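You operate a simulated robot arm through the tools that you are given. There is no shell and no other tool.

Carry out the task below with a simulated robot arm. There is one attempt and no reset: what you move stays moved.

Task
Wipe the clamp block's plate clean, then clamp the white lid on it.
Fine: use the wooden pad and put it back; lay the lid square and shut both clamps. What is to be rubbed or washed off counts as gone when no trace of it is left.

Only the result counts: the job must be done as asked and must still hold three seconds after the hand-in. Knocking over, shifting, dropping, spilling or breaking anything else fails it. A push-on lid holds only when it is set on centred and level and pressed home; a screw cap is set on level and turned clockwise until tight.

Robot
A 7-joint arm with a fingered hand, fixed in place. Base frame: the origin is at the foot of the arm, x ahead of it, y to its left, z up. Lengths are in m, angles in rad, forces in N, time in s.
With the tool pointing down near the work surface it reaches from about 0.1 to 0.64 m from the base axis. Its first joint turns from -2.007 to 2.007 rad. Payload 3.1 kg.
The tool frame sits at the grasp point between the pads (the TCP): z along the fingers, y along the line on which they close. The tips reach 0.022 m beyond it. Largest opening 0.112 m; the body of the gripper starts 0.06 m behind the TCP. The gripper is a hand of 3 fingers: y runs from the thumb to the fingers, the wrist lies at [0, 0, -0.218] in the tool frame.
Orientation is told as [roll, pitch, yaw] about the base's x, y, z axes, in that order, counted from this pose: with the fingers straight down and closing along the base's y, the tool's x points along the base's -x, its y along +y and its z along -z.

Tools
- The arm moves only by the tool play_rows. Its argument "series" is a list of rows, each a list of 6 numbers: the shift along the tool's x, y, z in units of 25 mm (1.0 is 25 mm), then the turn, a rotation vector about the tool's x, y, z in units of 4 degrees (1.0 is 4 degrees). In form: [[tx, ty, tz, rx, ry, rz], ...]. A call has 1 to 20 rows; each row shifts and turns the commanded pose from where the row before left it, along the tool's axes as they then stand. A call with a number of a shift or a turn outside -1 to 1 is refused whole. Each row takes 0.2 s and may step no farther than 0.05 m and 0.15 rad from the row before; otherwise, the whole call is refused. Where a pose cannot be reached the arm comes as near as it can. A force on the tool above 40 N (or 10 N above the force at the start of the call, whichever is more), or a blocked arm, ends the call early, and 0.2 s more pass. In this call time passes only in rows, and 0.2 s behind the last. It gives the time, the measured TCP pose, the force on the tool (base axes), the opening and the grip force at its end, in the units of the frame above (readings bear some noise), with the torque about the TCP (base axes, N m) and any sound that the robot's microphone picked up, and new pictures: "pictures" is both (left out), scene, wrist or none.
- Cameras (640 x 400 px; columns grow to the right, rows downward): "scene" is fixed at [0.0475, 0.6505, 1.6854]; the picture's right is [-0.89, -0.45, 0.00], its down [-0.21, 0.41, -0.89] and it looks along [0.40, -0.79, -0.46] (base axes); focal length 370 px, centre (320, 200). "wrist" rides on the gripper at [0.066, 0.003, -0.08] in the tool frame; the picture's right is [-0.05, 1.00, 0.00], its down [-0.77, -0.04, -0.64] and it looks along [-0.64, -0.03, 0.77] (tool axes); focal length 275 px, centre (320, 200). There is no depth. A picture from a camera that has moved, and an enlarged one, comes with that camera's place and axes in the base frame and with its lens.
- lift_body(by): slides the trunk up (or, below 0, down) by that many m; the arm rides with it, the base frame stays. It gives what a move gives, with no picture.
- finger_targets(finger1, finger2, thumb_bend): sets how far each is bent, from 0 (flat) to 1 (curled in); at 0.3 the hand is open as for a grip, at 0.7 the pads meet at the TCP. One left out holds its place. A second passes; each finger stops where it meets its share of the squeeze, and holds until it gets a number again. It is the only way to open and close the hand. It gives what a move gives, with no picture; readings hold the bend of each and the force on the fingers (four entries, about 0 where the hand has none), thumb and palm.
- inspect(camera, box): a new picture of the part [left, top, right, bottom] of that camera's present view, enlarged. It takes no simulated time.
- sign_off(): hands the job in; it is judged then, once.

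Nothing tells you positions but the pictures and the camera data. Unless the task says otherwise, let go and move clear before handing in.

The tools are called after "Emit:" as name(argument=value, ...) on one line, values as JSON. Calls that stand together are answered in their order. play_rows: Moves the arm, as the interface text tells. Its arguments: {"type":"object","properties":{"series":{"type":"array","items":{"type":"array","items":{"type":"number"}}},"pictures":{"type":"string","enum":["both","scene","wrist","none"]}},"required":["series"]} The other tools are called the same way: lift_body (by) slides the trunk up or down; finger_targets (finger1, finger2, thumb_bend) moves the fingers one by one; inspect (camera, box) takes an enlarged picture of a part of a camera's view; sign_off () hands the job in.

At the start:

```text
time_s: 0.0
tool_pos: [0.4105, -0.0894, 1.292]
ee_rot: [0.001, -0.001, 0.0]
ft_force: [-0.4, -0.9, 0.3]
moment: [0.04, 0.0, 0.0]
grip_width: 0.1119
grasp_force: 0.2
shape: jaw
bend: [0.3, 0.3, 0.3]
finger forces: [0.0, 0.0, 0.0, 0.0, 0.1, 0.0]
trunk travel left (down, up): [-0.925, 0.065]
```

scene: 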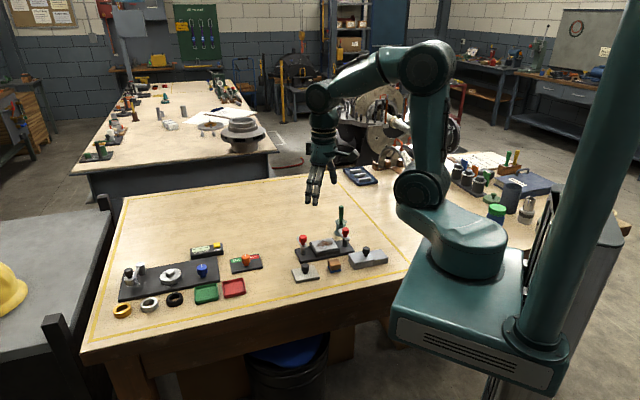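
wrist: 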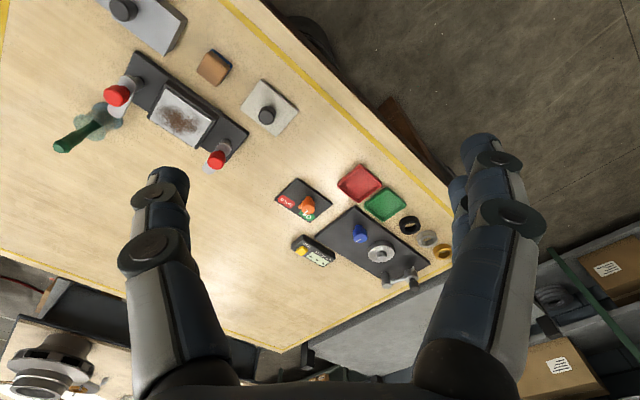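

I see a workbench with a clamp block (dark base, two red-knobbed clamps, a dirty plate), a white lid with a black knob, and a small wooden pad near it. I'll look closer at both camera views first to locate everything.

Emit:
inspect(camera="scene", box=[270, 195, 400, 290])

Emit:
inspect(camera="wrist", box=[40, 0, 320, 180])

Emit:
inspect(camera="scene", box=[100, 220, 280, 330])

```text
4.21 times, centred on (335, 242) of scene
camera zoom: at [0.0475, 0.6505, 1.6854], right [-0.89, -0.45, 0.0], down [-0.21, 0.41, -0.89], along [0.4, -0.79, -0.46], focal length 1556 px, centre (257, 21)
```

zoom: 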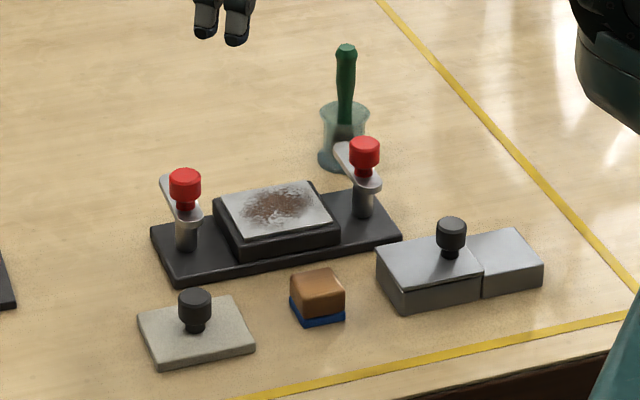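

```text
2.22 times, centred on (180, 90) of wrist
camera zoom: at [0.3463, -0.0863, 1.3727], right [0.05, 1.0, 0.0], down [0.77, -0.04, 0.64], along [0.64, -0.03, -0.77], focal length 612 px, centre (631, 444)
```

zoom: 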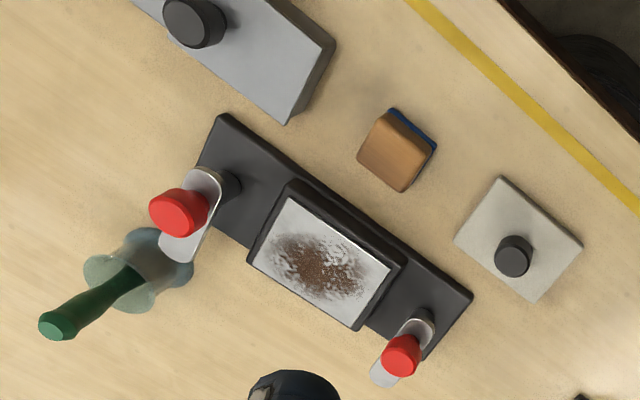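

```text
3.56 times, centred on (190, 275) of scene
camera zoom: at [0.0475, 0.6505, 1.6854], right [-0.89, -0.45, 0.0], down [-0.21, 0.41, -0.89], along [0.4, -0.79, -0.46], focal length 1314 px, centre (782, -67)
```

zoom: 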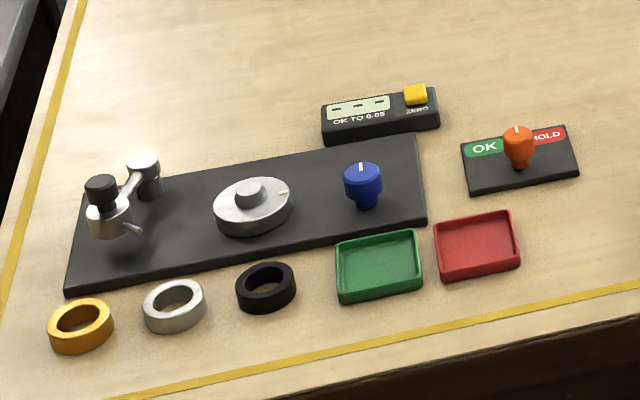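

The wooden pad is near (0.446, -0.242, 0.94). The dirty plate centre is near (0.517, -0.317, 0.95), with the block's long axis at about 45° in base xy. I'll move the wrist camera closer to see the clamps, the lid and the pad.

Emit:
play_rows(series=[[0.118, -0.907, 0.853, 0, 0, 0], [0.118, -0.907, 0.853, 0, 0, 0], [0.118, -0.907, 0.853, 0, 0, 0], [0.118, -0.907, 0.853, 0, 0, 0], [0.118, -0.907, 0.853, 0, 0, 0], [0.118, -0.907, 0.853, 0, 0, 0], [0.118, -0.907, 0.853, 0, 0, 0], [0.118, -0.907, 0.853, 0, 0, 0], [0.118, -0.907, 0.853, 0, 0, 0]], pictures="both")

```text
time_s: 2.0
tool_pos: [0.3847, -0.2958, 1.0998]
ee_rot: [0.001, -0.001, 0.002]
ft_force: [-0.2, -0.4, 0.4]
moment: [-0.02, 0.03, -0.01]
grip_width: 0.1119
grasp_force: 0.1
shape: jaw
bend: [0.3, 0.3, 0.3]
finger forces: [0.1, 0.0, 0.0, 0.1, 0.0, 0.0]
trunk travel left (down, up): [-0.925, 0.065]
camera wrist: at [0.32, -0.2931, 1.1818], right [0.05, 1.0, 0.0], down [0.77, -0.04, 0.64], along [0.63, -0.03, -0.77], focal length 275 px, centre (320, 200)
```

scene: 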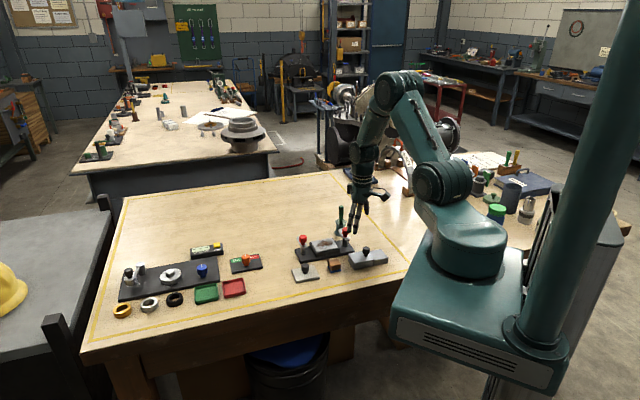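
wrist: 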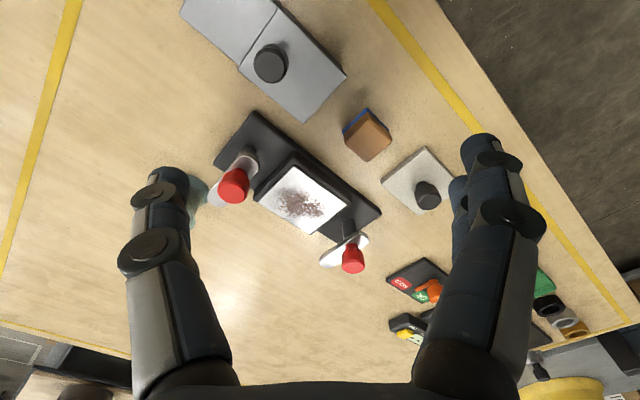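

Emit:
inspect(camera="wrist", box=[200, 90, 460, 280])

Emit:
inspect(camera="scene", box=[285, 220, 395, 290])

Emit:
inspect(camera="wrist", box=[160, 0, 460, 220])

```text
2.11 times, centred on (330, 185) of wrist
camera zoom: at [0.32, -0.2931, 1.1818], right [0.05, 1.0, 0.0], down [0.77, -0.04, 0.64], along [0.63, -0.03, -0.77], focal length 580 px, centre (299, 232)
```

zoom: 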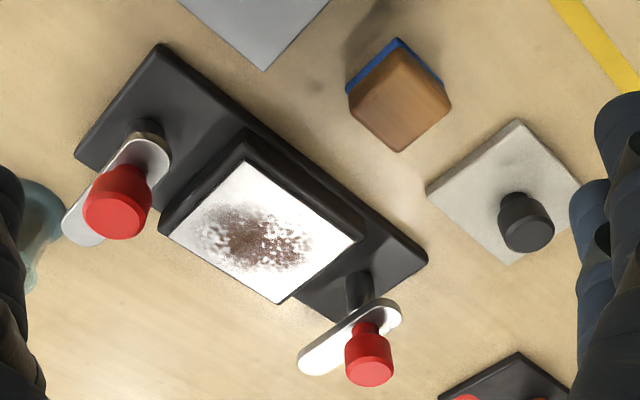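

```text
5.71 times, centred on (340, 255) of scene
camera zoom: at [0.0475, 0.6505, 1.6854], right [-0.89, -0.45, 0.0], down [-0.21, 0.41, -0.89], along [0.4, -0.79, -0.46], focal length 2112 px, centre (206, -114)
```

zoom: 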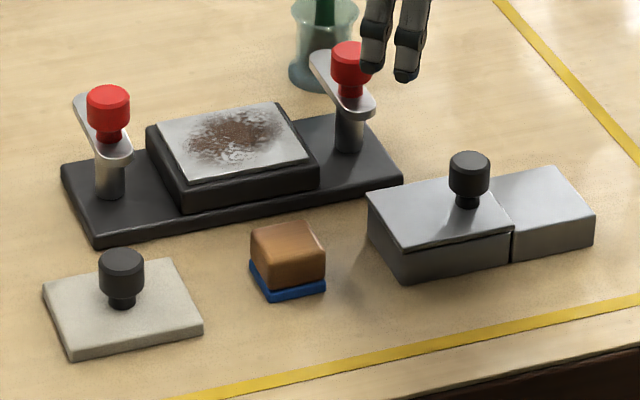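

```text
1.82 times, centred on (310, 110) of wrist
camera zoom: at [0.32, -0.2931, 1.1818], right [0.05, 1.0, 0.0], down [0.77, -0.04, 0.64], along [0.63, -0.03, -0.77], focal length 500 px, centre (338, 364)
```

zoom: 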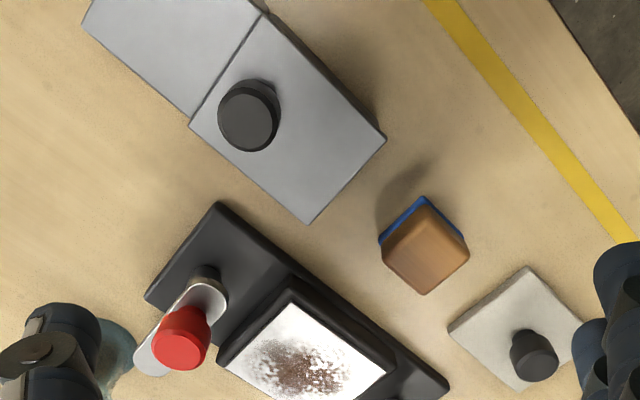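

The clamps look like arms pivoting on vertical posts with red knobs on top, currently swung outward. The lid lies at about (0.523, -0.182) and the pad at about (0.453, -0.256). I'll turn the tool about 42° to align with the objects and hover over the pad for a better view.

Emit:
play_rows(series=[[-0.683, 0.408, 0.4, 0, 0, 0], [-0.683, 0.408, 0.4, 0, 0, 0], [-0.683, 0.408, 0.4, 0, 0, 0], [-0.683, 0.408, 0.4, 0, 0, 0], [0, 0, 0, 0, 0, -0.9545], [0, 0, 0, 0, 0, -0.9545], [0, 0, 0, 0, 0, -0.9545], [0, 0, 0, 0, 0, -0.9545], [0, 0, 0, 0, 0, -0.9545], [0, 0, 0, 0, 0, -0.9545], [0, 0, 0, 0, 0, -0.9545], [0, 0, 0, 0, 0, -0.9545], [0, 0, 0, 0, 0, -0.9545], [0, 0, 0, 0, 0, -0.9545], [0, 0, 0, 0, 0, -0.9545]], pictures="both")

```text
time_s: 5.2
tool_pos: [0.4547, -0.2531, 1.0601]
ee_rot: [0.001, -0.001, 0.737]
ft_force: [-0.2, -0.5, 0.3]
moment: [-0.02, 0.0, 0.01]
grip_width: 0.1118
grasp_force: 0.1
shape: jaw
bend: [0.3, 0.3, 0.3]
finger forces: [0.1, 0.0, 0.1, 0.0, 0.0, 0.1]
trunk travel left (down, up): [-0.925, 0.065]
camera wrist: at [0.4043, -0.295, 1.1408], right [-0.64, 0.77, 0.0], down [0.6, 0.49, 0.64], along [0.49, 0.4, -0.77], focal length 275 px, centre (320, 200)
```

scene: 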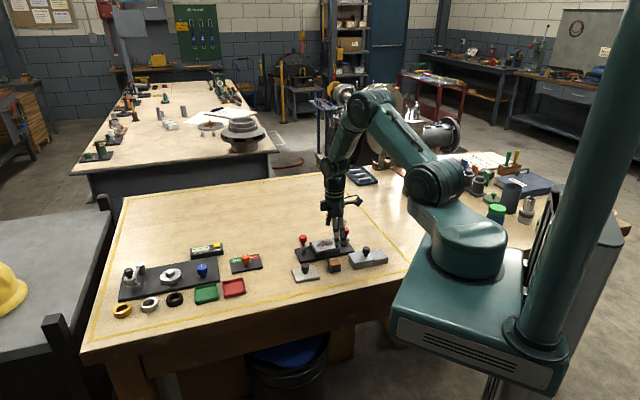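
wrist: 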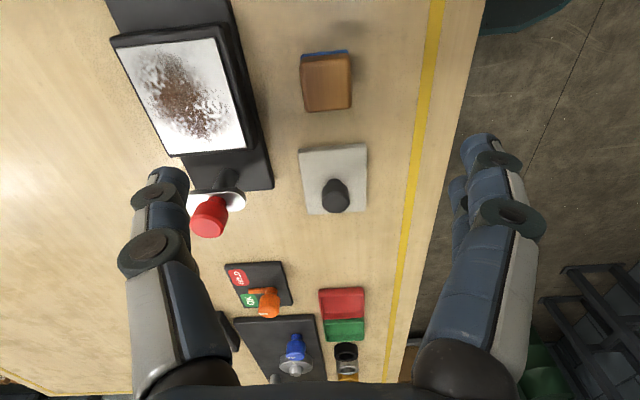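

Emit:
inspect(camera="wrist", box=[270, 30, 400, 120])

Emit:
inspect(camera="wrist", box=[270, 120, 400, 230])

Emit:
inspect(camera="wrist", box=[90, 0, 290, 240])

```text
4.44 times, centred on (335, 75) of wrist
camera zoom: at [0.4043, -0.295, 1.1408], right [-0.64, 0.77, 0.0], down [0.6, 0.49, 0.64], along [0.49, 0.4, -0.77], focal length 1224 px, centre (253, 756)
```

zoom: 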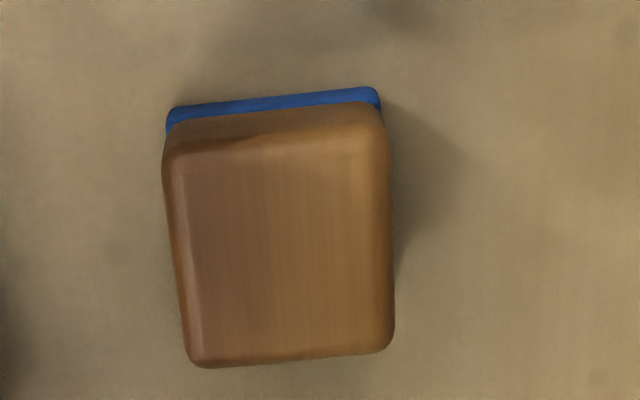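

```text
3.64 times, centred on (335, 175) of wrist
camera zoom: at [0.4043, -0.295, 1.1408], right [-0.64, 0.77, 0.0], down [0.6, 0.49, 0.64], along [0.49, 0.4, -0.77], focal length 1001 px, centre (266, 291)
```

zoom: 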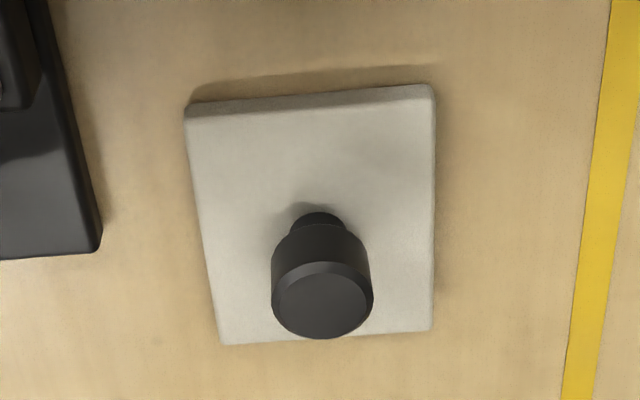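

```text
1.67 times, centred on (190, 120) of wrist
camera zoom: at [0.4043, -0.295, 1.1408], right [-0.64, 0.77, 0.0], down [0.6, 0.49, 0.64], along [0.49, 0.4, -0.77], focal length 459 px, centre (537, 333)
```

zoom: 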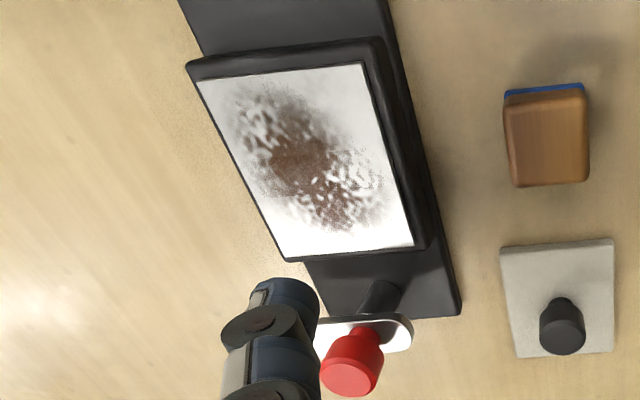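

Everything sits close to 45° yaw: plate centre about (0.518, -0.320, 0.948), lid centre about (0.522, -0.179), pad centre about (0.450, -0.250). I'll half-close the fingers so the thumb clears the block base, then centre over the pad and come partway down.

Emit:
finger_targets(finger1=0.44, finger2=0.44, thumb_bend=0.44)

Emit:
play_rows(series=[[0.056, 0.228, 0.5, 0, 0, -0.7], [0, 0, 0.9, 0, 0, 0], [0, 0, 0.9, 0, 0, 0], [0, 0, 0.9, 0, 0, 0]], pictures="both")

```text
time_s: 6.2
tool_pos: [0.4545, -0.2529, 1.0604]
ee_rot: [0.001, 0.001, 0.735]
ft_force: [-0.1, -1.1, -0.6]
moment: [0.02, 0.05, -0.01]
grip_width: 0.0727
grasp_force: 0.1
shape: fingers
bend: [0.44, 0.44, 0.44]
finger forces: [0.0, 0.0, 0.0, 0.0, 0.0, 0.0]
trunk travel left (down, up): [-0.925, 0.065]
```

```text
time_s: 7.2
tool_pos: [0.4485, -0.2502, 0.9806]
ee_rot: [-0.001, -0.001, 0.785]
ft_force: [0.5, 0.1, -0.2]
moment: [-0.02, 0.01, 0.02]
grip_width: 0.0727
grasp_force: 0.1
shape: fingers
bend: [0.44, 0.44, 0.44]
finger forces: [0.0, 0.0, 0.1, 0.0, 0.1, 0.0]
trunk travel left (down, up): [-0.925, 0.065]
camera wrist: at [0.4004, -0.2944, 1.0604], right [-0.67, 0.74, 0.0], down [0.57, 0.52, 0.64], along [0.47, 0.43, -0.77], focal length 275 px, centre (320, 200)
```

scene: 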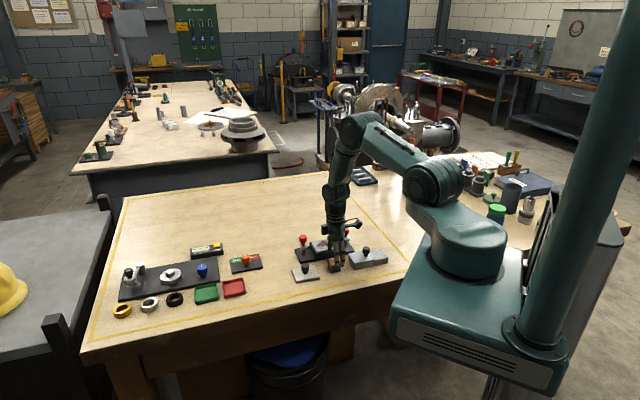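
wrist: 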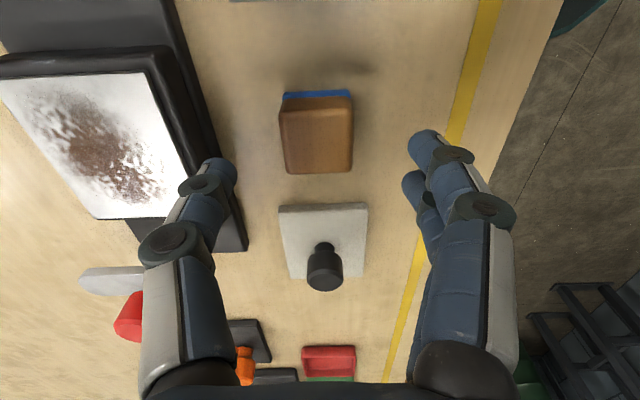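

Emit:
inspect(camera="wrist", box=[200, 60, 460, 220])

Emit:
inspect(camera="scene", box=[290, 210, 400, 290])

```text
2.46 times, centred on (330, 140) of wrist
camera zoom: at [0.4004, -0.2944, 1.0604], right [-0.67, 0.74, 0.0], down [0.57, 0.52, 0.64], along [0.47, 0.43, -0.77], focal length 678 px, centre (295, 348)
```

zoom: 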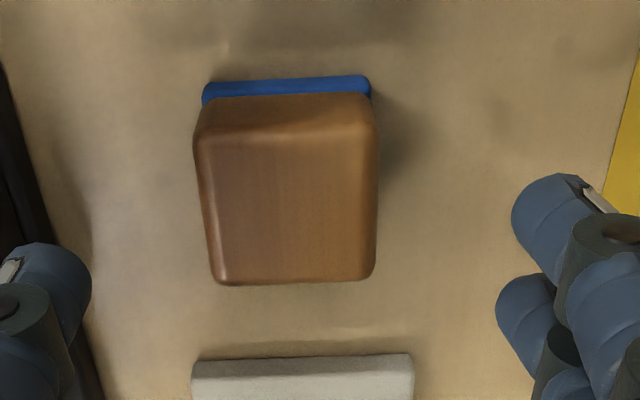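

```text
5.00 times, centred on (345, 250) of scene
camera zoom: at [0.0475, 0.6505, 1.6854], right [-0.89, -0.45, 0.0], down [-0.21, 0.41, -0.89], along [0.4, -0.79, -0.46], focal length 1848 px, centre (195, -50)
```

zoom: 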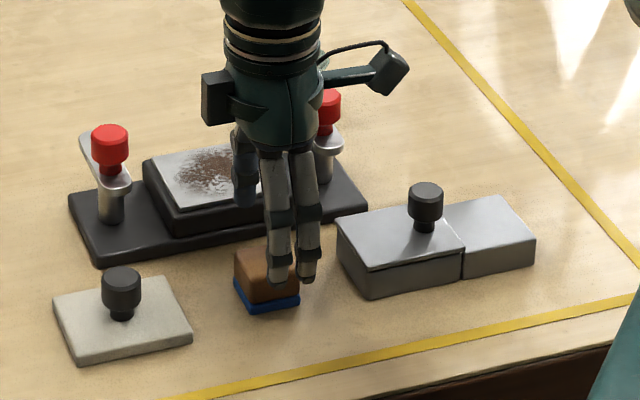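

The pad is centred between the fingers and square to the tool. Next I'll descend to straddle it.

Emit:
play_rows(series=[[-0.04, 0, 0.6, 0, 0, 0], [0, 0, 0.6, 0, 0, 0], [0, 0, 0.5, 0, 0, 0]], pictures="both")

```text
time_s: 8.0
tool_pos: [0.4495, -0.2495, 0.939]
ee_rot: [0.001, 0.0, 0.784]
ft_force: [0.2, 0.0, -0.6]
moment: [-0.02, -0.02, -0.02]
grip_width: 0.0729
grasp_force: 0.1
shape: fingers
bend: [0.44, 0.44, 0.44]
finger forces: [0.1, 0.0, 0.0, 0.1, 0.0, 0.0]
trunk travel left (down, up): [-0.925, 0.065]
camera wrist: at [0.4015, -0.2932, 1.0189], right [-0.67, 0.74, 0.0], down [0.57, 0.52, 0.64], along [0.47, 0.43, -0.77], focal length 275 px, centre (320, 200)
```

scene: 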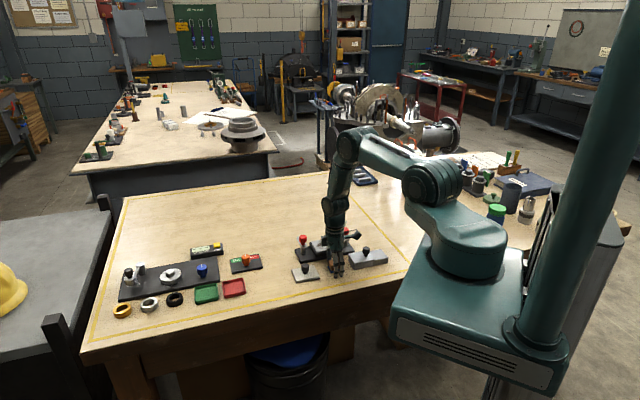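
wrist: 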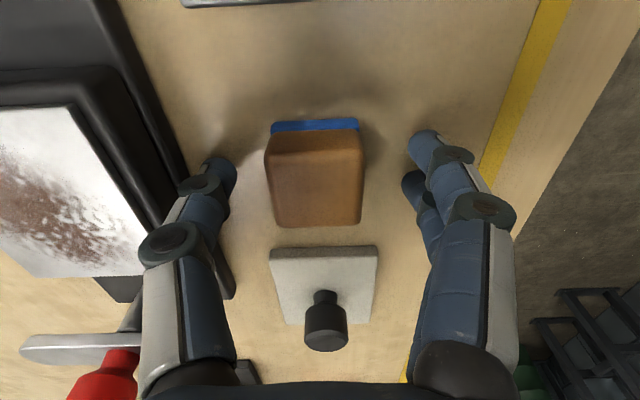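

Emit:
finger_targets(finger1=0.7, finger2=0.7, thumb_bend=0.7)

Emit:
inspect(camera="wrist", box=[200, 60, 460, 260])

Emit:
inspect(camera="scene", box=[290, 210, 400, 290])

```text
time_s: 9.0
tool_pos: [0.4501, -0.2489, 0.9387]
ee_rot: [0.0, 0.0, 0.783]
ft_force: [0.1, 0.1, -0.6]
moment: [0.01, 0.04, -0.05]
grip_width: 0.031
grasp_force: 13.1
shape: fingers
bend: [0.6, 0.6, 0.63]
finger forces: [6.4, 6.4, 0.0, 0.0, 12.7, 0.0]
trunk travel left (down, up): [-0.925, 0.065]
```

```text
2.00 times, centred on (330, 160) of wrist
camera zoom: at [0.4015, -0.2931, 1.0191], right [-0.67, 0.74, 0.0], down [0.57, 0.52, 0.64], along [0.47, 0.43, -0.77], focal length 551 px, centre (300, 280)
```

zoom: 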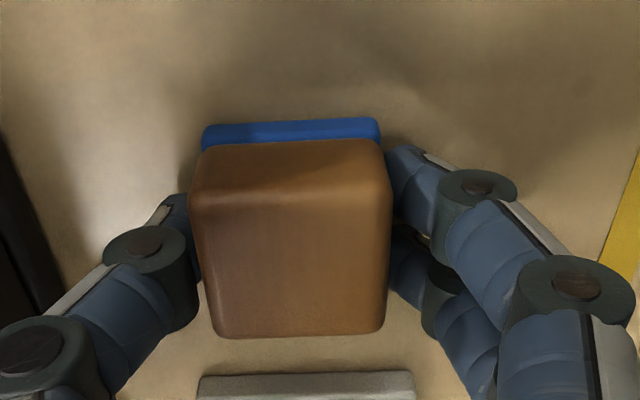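

```text
5.00 times, centred on (345, 250) of scene
camera zoom: at [0.0475, 0.6505, 1.6854], right [-0.89, -0.45, 0.0], down [-0.21, 0.41, -0.89], along [0.4, -0.79, -0.46], focal length 1848 px, centre (195, -50)
```

zoom: 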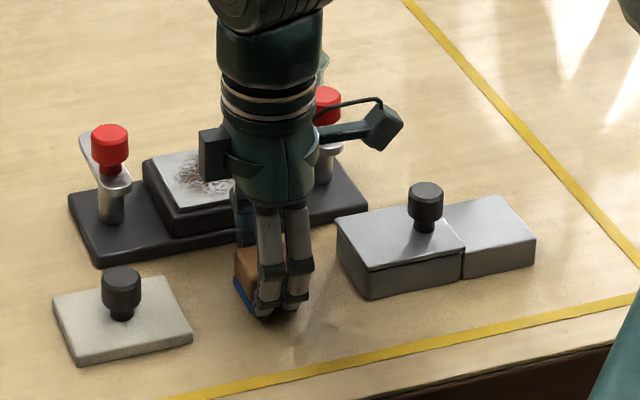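

The pad is gripped at 13 N. I'll lift it and carry it over the centre of the plate.

Emit:
play_rows(series=[[0, 0, -0.5, 0, 0, 0], [0, 0, -1, 0, 0, 0], [0, 0, -1, 0, 0, 0], [0.02, -0.789, 0, 0, 0, 0], [0.02, -0.789, 0, 0, 0, 0], [0.02, -0.789, 0, 0, 0, 0], [0.02, -0.789, 0, 0, 0, 0], [0.02, -0.789, 0, 0, 0, 0]], pictures="both")

```text
time_s: 10.8
tool_pos: [0.5184, -0.3226, 1.0019]
ee_rot: [0.0, 0.0, 0.784]
ft_force: [0.6, -0.1, -0.1]
moment: [-0.02, 0.0, -0.03]
grip_width: 0.0308
grasp_force: 13.0
shape: fingers
bend: [0.61, 0.61, 0.63]
finger forces: [6.3, 6.5, 0.1, 0.1, 12.7, 0.0]
trunk travel left (down, up): [-0.925, 0.065]
camera wrist: at [0.47, -0.3665, 1.0818], right [-0.67, 0.74, 0.0], down [0.57, 0.52, 0.64], along [0.47, 0.43, -0.77], focal length 275 px, centre (320, 200)
```

scene: 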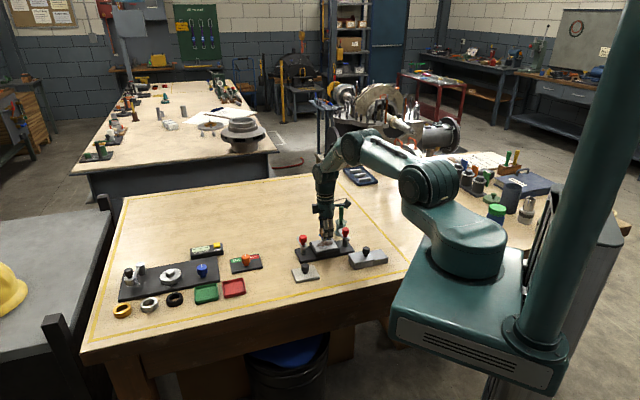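
wrist: 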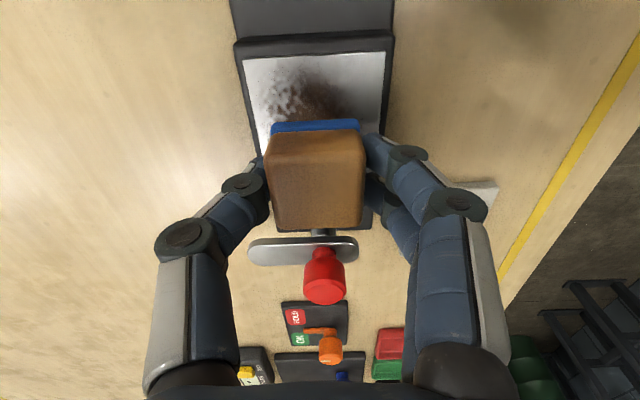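

Emit:
play_rows(series=[[0, 0, 0.4, 0, 0, 0], [0, 0, 0.4, 0, 0, 0]], pictures="wrist")

```text
time_s: 11.4
tool_pos: [0.5181, -0.322, 0.9809]
ee_rot: [0.0, 0.001, 0.784]
ft_force: [0.2, 0.8, 0.0]
moment: [0.02, 0.02, 0.0]
grip_width: 0.0313
grasp_force: 12.4
shape: fingers
bend: [0.61, 0.61, 0.63]
finger forces: [6.2, 6.3, 0.1, 0.1, 12.7, 0.1]
trunk travel left (down, up): [-0.925, 0.065]
camera wrist: at [0.469, -0.3657, 1.0606], right [-0.67, 0.74, 0.0], down [0.57, 0.52, 0.64], along [0.47, 0.43, -0.77], focal length 275 px, centre (320, 200)
```

wrist: 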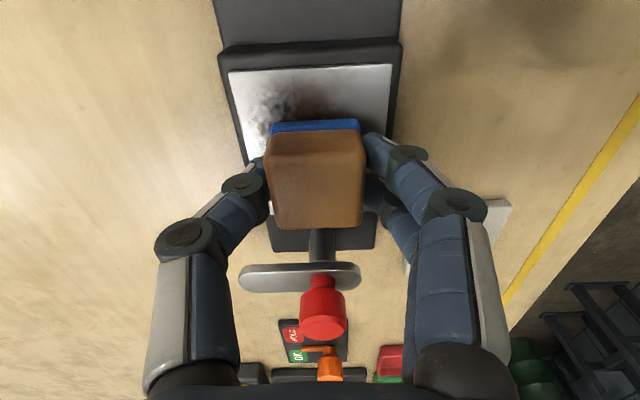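

Emit:
play_rows(series=[[0, 0, 0.08, 0, 0, 0], [0, 0, 0.08, 0, 0, 0]], pictures="none")

```text
time_s: 12.0
tool_pos: [0.5179, -0.3212, 0.9781]
ee_rot: [-0.001, 0.001, 0.782]
ft_force: [0.0, -0.2, -0.1]
moment: [-0.01, -0.01, 0.0]
grip_width: 0.0311
grasp_force: 12.2
shape: fingers
bend: [0.61, 0.61, 0.63]
finger forces: [6.3, 6.4, 0.1, 0.0, 12.7, 0.0]
trunk travel left (down, up): [-0.925, 0.065]
```

Emit:
play_rows(series=[[0, 0, 0.06, 0, 0, 0], [0, 0, 0.06, 0, 0, 0]], pictures="none")

```text
time_s: 12.6
tool_pos: [0.5182, -0.3198, 0.9749]
ee_rot: [0.0, 0.0, 0.784]
ft_force: [0.2, 0.2, -0.3]
moment: [-0.01, -0.01, -0.01]
grip_width: 0.0308
grasp_force: 12.8
shape: fingers
bend: [0.61, 0.61, 0.63]
finger forces: [6.3, 6.4, 0.0, 0.0, 12.7, 0.0]
trunk travel left (down, up): [-0.925, 0.065]
```

Emit:
play_rows(series=[[0, 0, 0.06, 0, 0, 0], [0, 0, 0.06, 0, 0, 0]], pictures="none")

```text
time_s: 13.2
tool_pos: [0.5185, -0.3194, 0.9714]
ee_rot: [-0.001, 0.0, 0.784]
ft_force: [-1.6, -0.4, 3.0]
moment: [0.02, 0.01, -0.02]
grip_width: 0.031
grasp_force: 13.2
shape: fingers
bend: [0.61, 0.61, 0.63]
finger forces: [6.9, 7.0, 0.1, 0.1, 12.8, 0.0]
trunk travel left (down, up): [-0.925, 0.065]
```

Emit:
play_rows(series=[[0, 0, 0.04, 0, 0, 0]], pictures="wrist")

```text
time_s: 13.6
tool_pos: [0.5172, -0.3209, 0.9714]
ee_rot: [-0.001, 0.0, 0.784]
ft_force: [-0.7, 0.2, 8.0]
moment: [0.01, 0.0, 0.0]
grip_width: 0.0306
grasp_force: 14.1
shape: fingers
bend: [0.62, 0.61, 0.63]
finger forces: [7.0, 6.9, 0.0, 0.0, 13.8, 0.1]
trunk travel left (down, up): [-0.925, 0.065]
camera wrist: at [0.4691, -0.3643, 1.0509], right [-0.67, 0.74, 0.0], down [0.57, 0.52, 0.64], along [0.47, 0.43, -0.77], focal length 275 px, centre (320, 200)
```

wrist: 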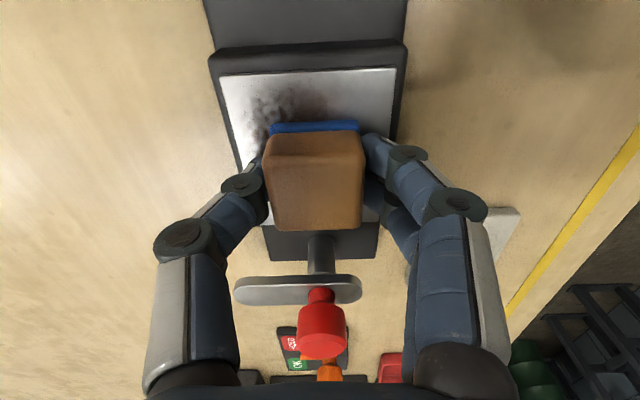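

Contact is at about z=0.971 with roughly 8 N of pressure. I'll sweep the pad over the plate in lanes.

Emit:
play_rows(series=[[0.32, 0, 0, 0, 0, 0], [0.32, 0, 0, 0, 0, 0], [0.32, 0, 0, 0, 0, 0], [-0.32, 0, 0, 0, 0, 0], [-0.32, 0, 0, 0, 0, 0], [-0.32, 0, 0, 0, 0, 0], [-0.32, 0, 0, 0, 0, 0], [-0.32, 0, 0, 0, 0, 0], [-0.32, 0, 0, 0, 0, 0], [0, -0.32, 0, 0, 0, 0], [0, -0.32, 0, 0, 0, 0], [0.32, 0, 0, 0, 0, 0], [0.32, 0, 0, 0, 0, 0], [0.32, 0, 0, 0, 0, 0], [0.32, 0, 0, 0, 0, 0], [0.32, 0, 0, 0, 0, 0], [0.32, 0, 0, 0, 0, 0]], pictures="wrist")

```text
time_s: 17.2
tool_pos: [0.5134, -0.348, 0.9704]
ee_rot: [0.0, 0.0, 0.785]
ft_force: [2.2, 1.2, 3.7]
moment: [0.03, -0.05, 0.0]
grip_width: 0.0309
grasp_force: 13.6
shape: fingers
bend: [0.62, 0.62, 0.64]
finger forces: [6.7, 6.7, 0.1, 0.0, 13.3, 0.0]
trunk travel left (down, up): [-0.925, 0.065]
camera wrist: at [0.4638, -0.3931, 1.0508], right [-0.67, 0.74, 0.0], down [0.57, 0.52, 0.64], along [0.47, 0.43, -0.77], focal length 275 px, centre (320, 200)
```

wrist: 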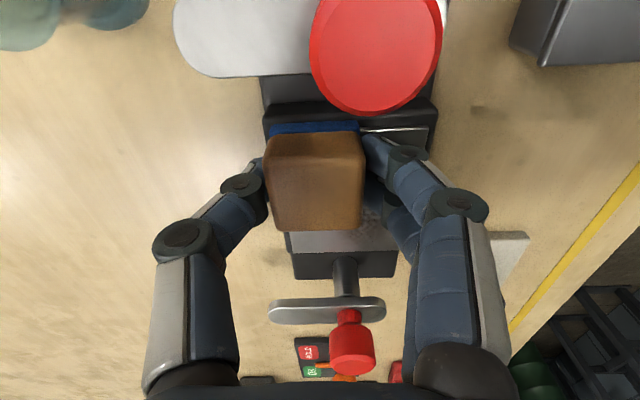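

Emit:
play_rows(series=[[0, 0.32, 0.03, 0, 0, 0], [0, 0.32, 0, 0, 0, 0], [0, 0.32, 0, 0, 0, 0], [0, 0.32, 0, 0, 0, 0], [-0.32, 0, 0, 0, 0, 0], [-0.32, 0, 0, 0, 0, 0], [-0.32, 0, 0, 0, 0, 0], [-0.32, 0, 0, 0, 0, 0], [-0.32, 0, 0, 0, 0, 0], [-0.32, 0, 0, 0, 0, 0], [0, -0.32, 0, 0, 0, 0], [0, -0.32, 0, 0, 0, 0], [0, -0.32, 0, 0, 0, 0], [0, -0.32, 0, 0, 0, 0]], pictures="wrist")

```text
time_s: 20.2
tool_pos: [0.5414, -0.3083, 0.9697]
ee_rot: [0.005, 0.002, 0.783]
ft_force: [-13.9, 22.2, -0.2]
moment: [0.6, 0.34, -0.2]
grip_width: 0.0339
grasp_force: 14.3
shape: fingers
bend: [0.5, 0.5, 0.69]
finger forces: [13.7, 13.7, 0.0, 0.0, 1.9, 0.1]
trunk travel left (down, up): [-0.925, 0.065]
camera wrist: at [0.4934, -0.3542, 1.0505], right [-0.67, 0.74, 0.0], down [0.57, 0.52, 0.63], along [0.47, 0.43, -0.77], focal length 275 px, centre (320, 200)
```

wrist: 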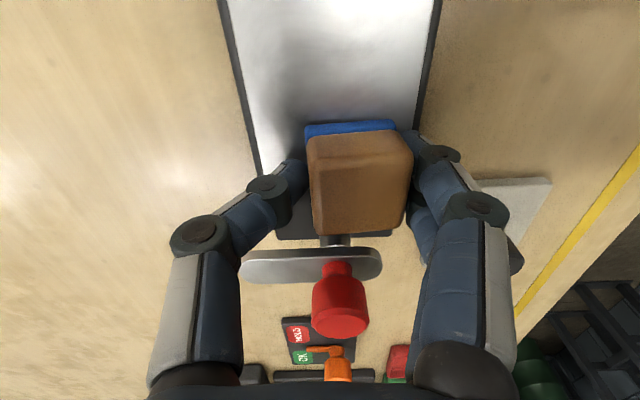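

The pad has caught on something: there's a sideways load of about 25 N. I'll look closely before moving again.

Emit:
inspect(camera="wrist", box=[210, 80, 470, 280])

Emit:
inspect(camera="scene", box=[290, 210, 390, 275])

```text
2.00 times, centred on (340, 180) of wrist
camera zoom: at [0.4934, -0.3542, 1.0505], right [-0.67, 0.74, 0.0], down [0.57, 0.52, 0.63], along [0.47, 0.43, -0.77], focal length 551 px, centre (280, 240)
```

zoom: 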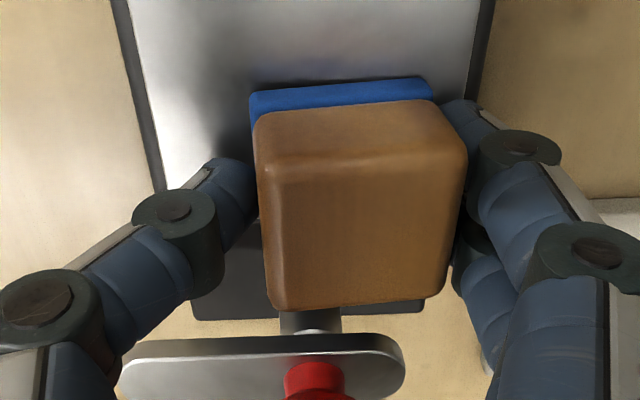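

```text
6.15 times, centred on (340, 242) of scene
camera zoom: at [0.0475, 0.6505, 1.6854], right [-0.89, -0.45, 0.0], down [-0.21, 0.41, -0.89], along [0.4, -0.79, -0.46], focal length 2274 px, centre (197, -62)
```

zoom: 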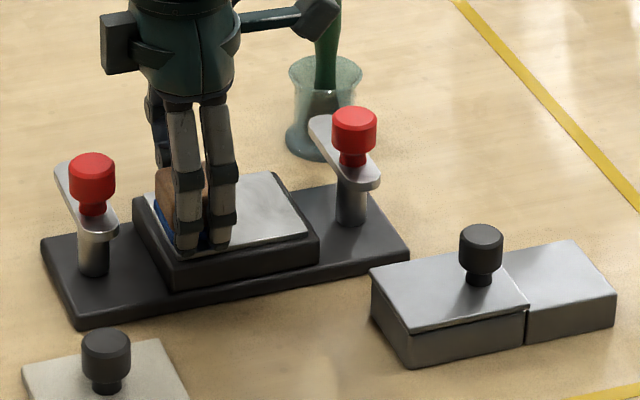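

The plate looks clean where I can see it. I think the fingertips hooked the block's rim, so I'll lift straight up to relieve the load and look again.

Emit:
play_rows(series=[[0, 0.2, 0, 0, 0, 0], [0, 0, -0.2, 0, 0, 0], [0, 0, -0.4, 0, 0, 0], [0, 0, -0.4, 0, 0, 0]], pictures="wrist")

Emit:
inspect(camera="wrist", box=[210, 60, 470, 260])

Emit:
inspect(camera="scene", box=[290, 210, 390, 275])

```text
time_s: 21.2
tool_pos: [0.5434, -0.3131, 0.9964]
ee_rot: [0.0, 0.001, 0.785]
ft_force: [0.6, -0.4, 0.1]
moment: [-0.01, -0.03, 0.0]
grip_width: 0.0312
grasp_force: 12.9
shape: fingers
bend: [0.6, 0.6, 0.64]
finger forces: [6.4, 6.5, 0.1, 0.0, 13.0, 0.0]
trunk travel left (down, up): [-0.925, 0.065]
camera wrist: at [0.4946, -0.3568, 1.0752], right [-0.67, 0.74, 0.0], down [0.57, 0.52, 0.64], along [0.47, 0.43, -0.77], focal length 275 px, centre (320, 200)
```

wrist: 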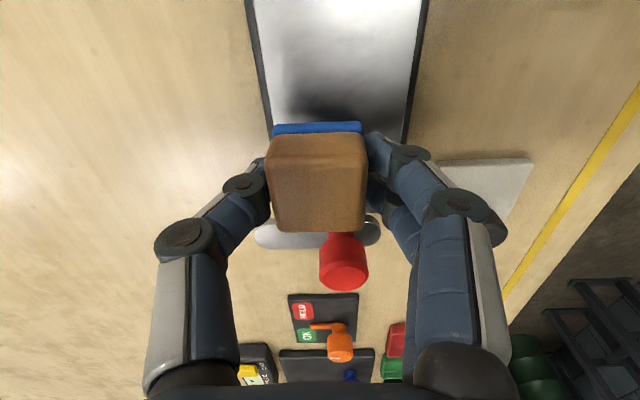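

```text
2.00 times, centred on (340, 160) of wrist
camera zoom: at [0.4946, -0.3568, 1.0752], right [-0.67, 0.74, 0.0], down [0.57, 0.52, 0.64], along [0.47, 0.43, -0.77], focal length 551 px, centre (280, 280)
```

zoom: 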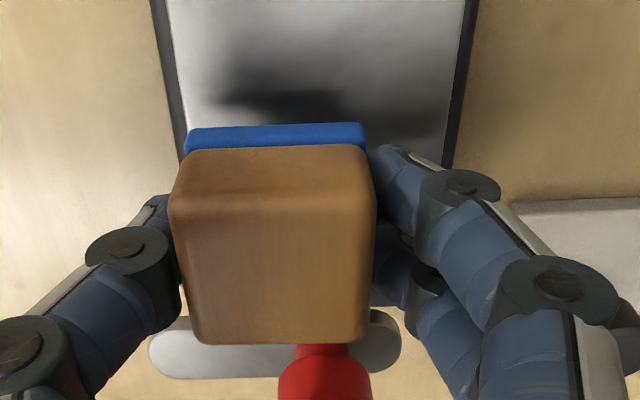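

```text
6.15 times, centred on (340, 242) of scene
camera zoom: at [0.0475, 0.6505, 1.6854], right [-0.89, -0.45, 0.0], down [-0.21, 0.41, -0.89], along [0.4, -0.79, -0.46], focal length 2274 px, centre (197, -62)
```

zoom: 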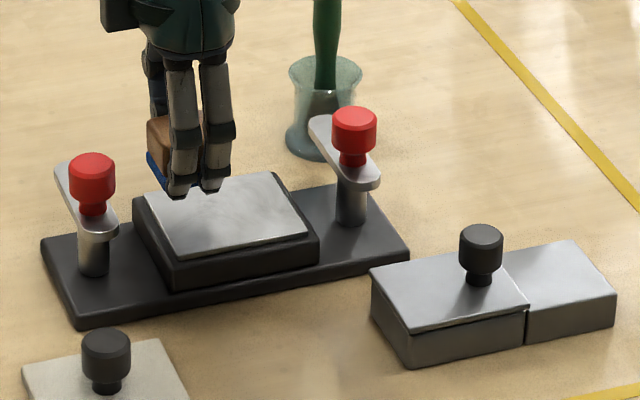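

Emit:
play_rows(series=[[0, 0, -0.8, 0, 0, 0], [0.166, 0.891, -0.35, 0, 0, 0], [0.166, 0.891, -0.35, 0, 0, 0], [0.166, 0.891, -0.35, 0, 0, 0], [0.166, 0.891, -0.35, 0, 0, 0], [0.166, 0.891, -0.35, 0, 0, 0]], pictures="both")

Emit:
inspect(camera="wrist", box=[90, 0, 290, 180])

Emit:
inspect(camera="scene", box=[305, 225, 355, 260])

```text
time_s: 22.6
tool_pos: [0.4481, -0.2471, 1.0604]
ee_rot: [-0.002, 0.003, 0.783]
ft_force: [0.5, 0.6, -0.6]
moment: [0.0, 0.02, 0.0]
grip_width: 0.031
grasp_force: 12.7
shape: fingers
bend: [0.6, 0.6, 0.64]
finger forces: [6.5, 6.6, 0.0, 0.0, 13.1, 0.1]
trunk travel left (down, up): [-0.925, 0.065]
camera wrist: at [0.3998, -0.2917, 1.1403], right [-0.67, 0.74, 0.0], down [0.57, 0.52, 0.64], along [0.47, 0.43, -0.77], focal length 275 px, centre (320, 200)
```

scene: 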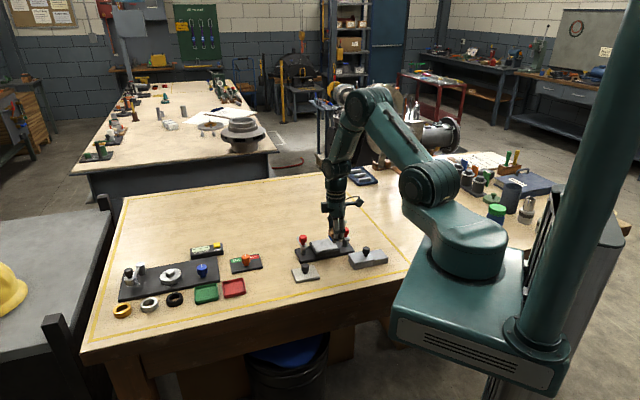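
wrist: 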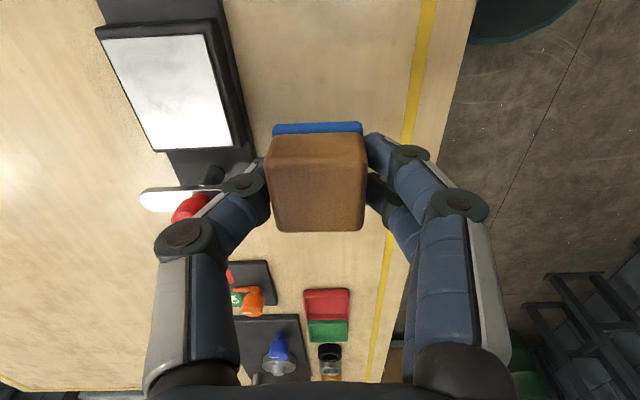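

```text
2.22 times, centred on (190, 90) of wrist
camera zoom: at [0.3998, -0.2917, 1.1403], right [-0.67, 0.74, 0.0], down [0.57, 0.52, 0.64], along [0.47, 0.43, -0.77], focal length 612 px, centre (609, 444)
```

zoom: 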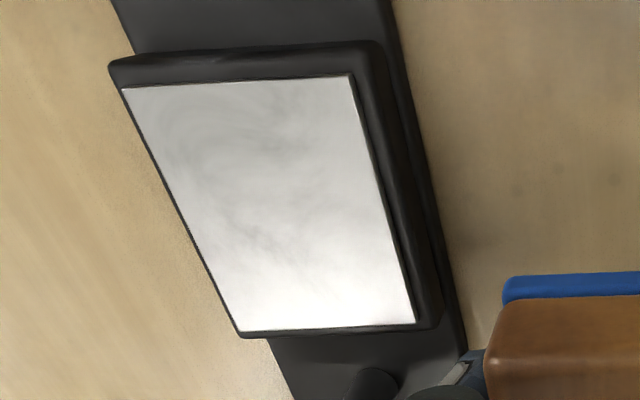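

```text
11.43 times, centred on (330, 242) of scene
camera zoom: at [0.0475, 0.6505, 1.6854], right [-0.89, -0.45, 0.0], down [-0.21, 0.41, -0.89], along [0.4, -0.79, -0.46], focal length 4224 px, centre (206, -286)
```

zoom: 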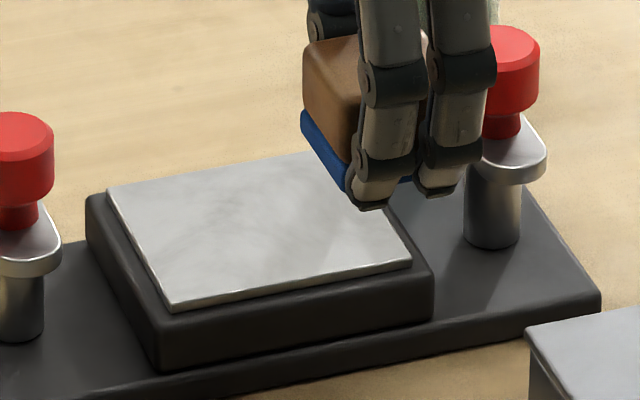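

There's still a faint grey film on the plate, so it needs more wiping. The fingertips are about level with the felt, which is why they hooked the rim. I'll set the pad back at its spot and regrip it higher.

Emit:
play_rows(series=[[0, -0.108, 0.92, 0, 0, 0], [0, 0, 0.92, 0, 0, 0], [0, 0, 0.92, 0, 0, 0], [0, 0, 0.92, 0, 0, 0], [0, 0, 0.6, 0, 0, 0], [0, 0, 0, 0, 0, 0]], pictures="wrist")

Emit:
inspect(camera="scene", box=[310, 235, 360, 275])

```text
time_s: 24.0
tool_pos: [0.449, -0.2506, 0.9514]
ee_rot: [0.001, 0.0, 0.783]
ft_force: [0.3, -0.6, -0.1]
moment: [0.01, 0.0, -0.01]
grip_width: 0.0312
grasp_force: 13.2
shape: fingers
bend: [0.6, 0.6, 0.64]
finger forces: [6.4, 6.5, 0.1, 0.0, 13.0, 0.0]
trunk travel left (down, up): [-0.925, 0.065]
camera wrist: at [0.4011, -0.2956, 1.0324], right [-0.67, 0.74, 0.0], down [0.57, 0.52, 0.64], along [0.47, 0.43, -0.77], focal length 275 px, centre (320, 200)
```

wrist: 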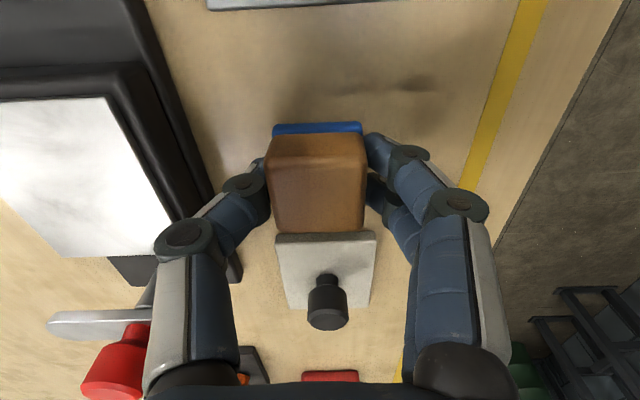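

```text
10.00 times, centred on (335, 255) of scene
camera zoom: at [0.0475, 0.6505, 1.6854], right [-0.89, -0.45, 0.0], down [-0.21, 0.41, -0.89], along [0.4, -0.79, -0.46], focal length 3696 px, centre (170, -350)
```

zoom: 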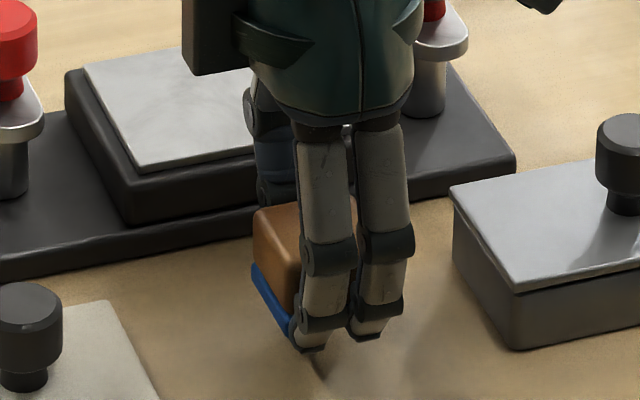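

Emit:
play_rows(series=[[0, 0, 0.2, 0, 0, 0], [0, 0, 0.1, 0, 0, 0], [0, 0, 0, 0, 0, 0]], pictures="none")

```text
time_s: 24.8
tool_pos: [0.4506, -0.2503, 0.9433]
ee_rot: [0.001, 0.0, 0.784]
ft_force: [-0.5, -0.9, 0.2]
moment: [0.0, 0.0, -0.05]
grip_width: 0.0306
grasp_force: 12.7
shape: fingers
bend: [0.6, 0.6, 0.64]
finger forces: [6.4, 6.5, 0.1, 0.0, 13.1, 0.1]
trunk travel left (down, up): [-0.925, 0.065]
```

Emit:
play_rows(series=[[0, 0, 0.08, 0, 0, 0], [0, 0, 0.08, 0, 0, 0], [0, 0, 0, 0, 0, 0]], pictures="none")

```text
time_s: 25.6
tool_pos: [0.4508, -0.2499, 0.9385]
ee_rot: [0.0, 0.0, 0.783]
ft_force: [0.4, 0.4, -0.3]
moment: [0.0, 0.03, 0.0]
grip_width: 0.0313
grasp_force: 12.9
shape: fingers
bend: [0.6, 0.6, 0.64]
finger forces: [6.4, 6.5, 0.1, 0.1, 13.0, 0.1]
trunk travel left (down, up): [-0.925, 0.065]
```

Emit:
play_rows(series=[[0, 0, 0.08, 0, 0, 0], [0, 0, 0, 0, 0, 0]], pictures="none")

```text
time_s: 26.2
tool_pos: [0.451, -0.251, 0.9376]
ee_rot: [0.0, 0.001, 0.785]
ft_force: [0.2, -0.7, 0.7]
moment: [0.01, 0.0, 0.03]
grip_width: 0.0309
grasp_force: 13.0
shape: fingers
bend: [0.6, 0.6, 0.64]
finger forces: [6.4, 6.5, 0.1, 0.0, 12.9, 0.1]
trunk travel left (down, up): [-0.925, 0.065]
```

Emit:
play_rows(series=[[0, 0, 0.06, 0, 0, 0], [0, 0, 0, 0, 0, 0]], pictures="none")

```text
time_s: 26.8
tool_pos: [0.4499, -0.2476, 0.9372]
ee_rot: [-0.003, 0.0, 0.785]
ft_force: [-0.3, -0.8, 7.6]
moment: [0.07, 0.08, 0.05]
grip_width: 0.0309
grasp_force: 16.8
shape: fingers
bend: [0.62, 0.62, 0.64]
finger forces: [10.3, 10.4, 0.1, 0.1, 13.8, 0.1]
trunk travel left (down, up): [-0.925, 0.065]
```

Emit:
play_rows(series=[[0, 0, -0.05, 0, 0, 0]], pictures="none")

Emit:
finger_targets(finger1=0.46, finger2=0.46, thumb_bend=0.46)

Emit:
play_rows(series=[[0, 0, -0.2, 0, 0, 0], [0, 0, -0.2, 0, 0, 0], [0, 0, 0, 0, 0, 0]], pictures="wrist")

Emit:
inspect(camera="wrist", box=[200, 60, 460, 260])

Emit:
inspect(camera="scene", box=[310, 235, 360, 275])

```text
time_s: 27.2
tool_pos: [0.4506, -0.2494, 0.9367]
ee_rot: [0.002, -0.001, 0.785]
ft_force: [0.3, -0.4, -1.0]
moment: [-0.02, 0.02, -0.02]
grip_width: 0.0308
grasp_force: 13.5
shape: fingers
bend: [0.62, 0.62, 0.64]
finger forces: [6.7, 6.7, 0.0, 0.0, 13.6, 0.0]
trunk travel left (down, up): [-0.925, 0.065]
```

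```text
time_s: 28.2
tool_pos: [0.4495, -0.2481, 0.936]
ee_rot: [0.001, 0.001, 0.783]
ft_force: [0.0, -0.4, 1.9]
moment: [0.06, 0.05, -0.01]
grip_width: 0.0662
grasp_force: 0.9
shape: fingers
bend: [0.46, 0.46, 0.46]
finger forces: [1.0, 0.6, 0.1, 0.0, 0.5, 0.1]
trunk travel left (down, up): [-0.925, 0.065]
```

```text
time_s: 29.0
tool_pos: [0.4496, -0.2494, 0.9479]
ee_rot: [0.001, -0.001, 0.784]
ft_force: [-0.7, -0.1, 0.6]
moment: [-0.01, 0.0, 0.0]
grip_width: 0.0659
grasp_force: 0.2
shape: fingers
bend: [0.46, 0.46, 0.46]
finger forces: [0.1, 0.0, 0.0, 0.0, 0.0, 0.0]
trunk travel left (down, up): [-0.925, 0.065]
camera wrist: at [0.4023, -0.2943, 1.0283], right [-0.67, 0.74, 0.0], down [0.57, 0.52, 0.64], along [0.47, 0.43, -0.77], focal length 275 px, centre (320, 200)
```

wrist: 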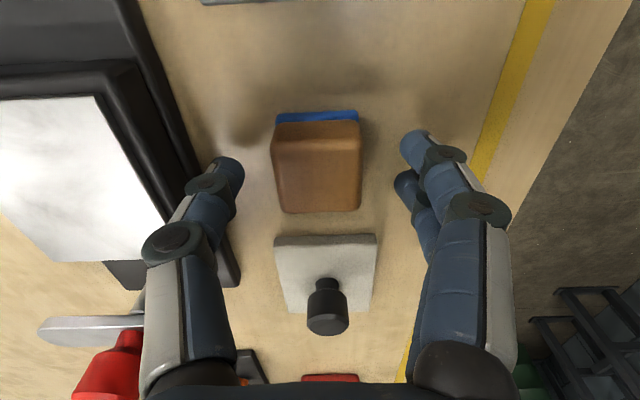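

```text
2.00 times, centred on (330, 160) of wrist
camera zoom: at [0.4023, -0.2943, 1.0283], right [-0.67, 0.74, 0.0], down [0.57, 0.52, 0.64], along [0.47, 0.43, -0.77], focal length 551 px, centre (300, 280)
```

zoom: 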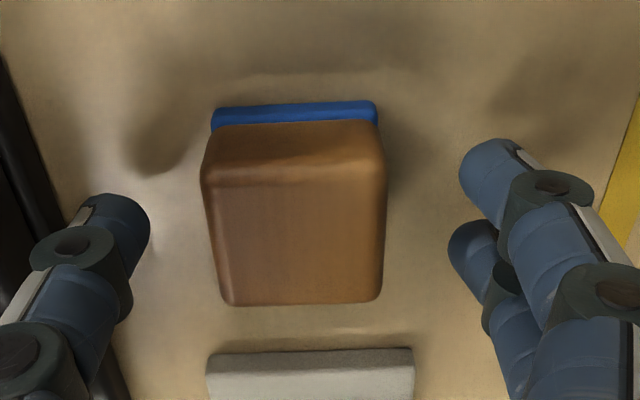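

```text
10.00 times, centred on (335, 255) of scene
camera zoom: at [0.0475, 0.6505, 1.6854], right [-0.89, -0.45, 0.0], down [-0.21, 0.41, -0.89], along [0.4, -0.79, -0.46], focal length 3696 px, centre (170, -350)
```

zoom: 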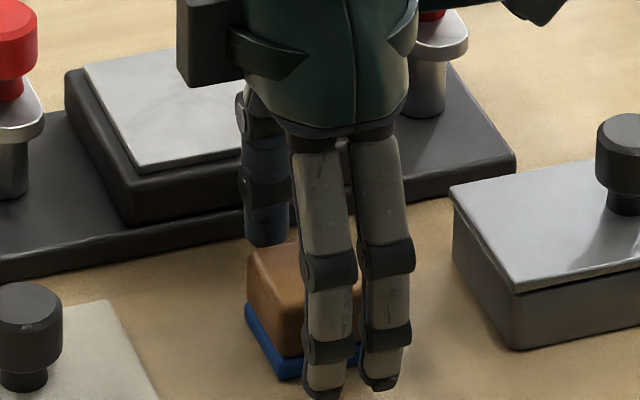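

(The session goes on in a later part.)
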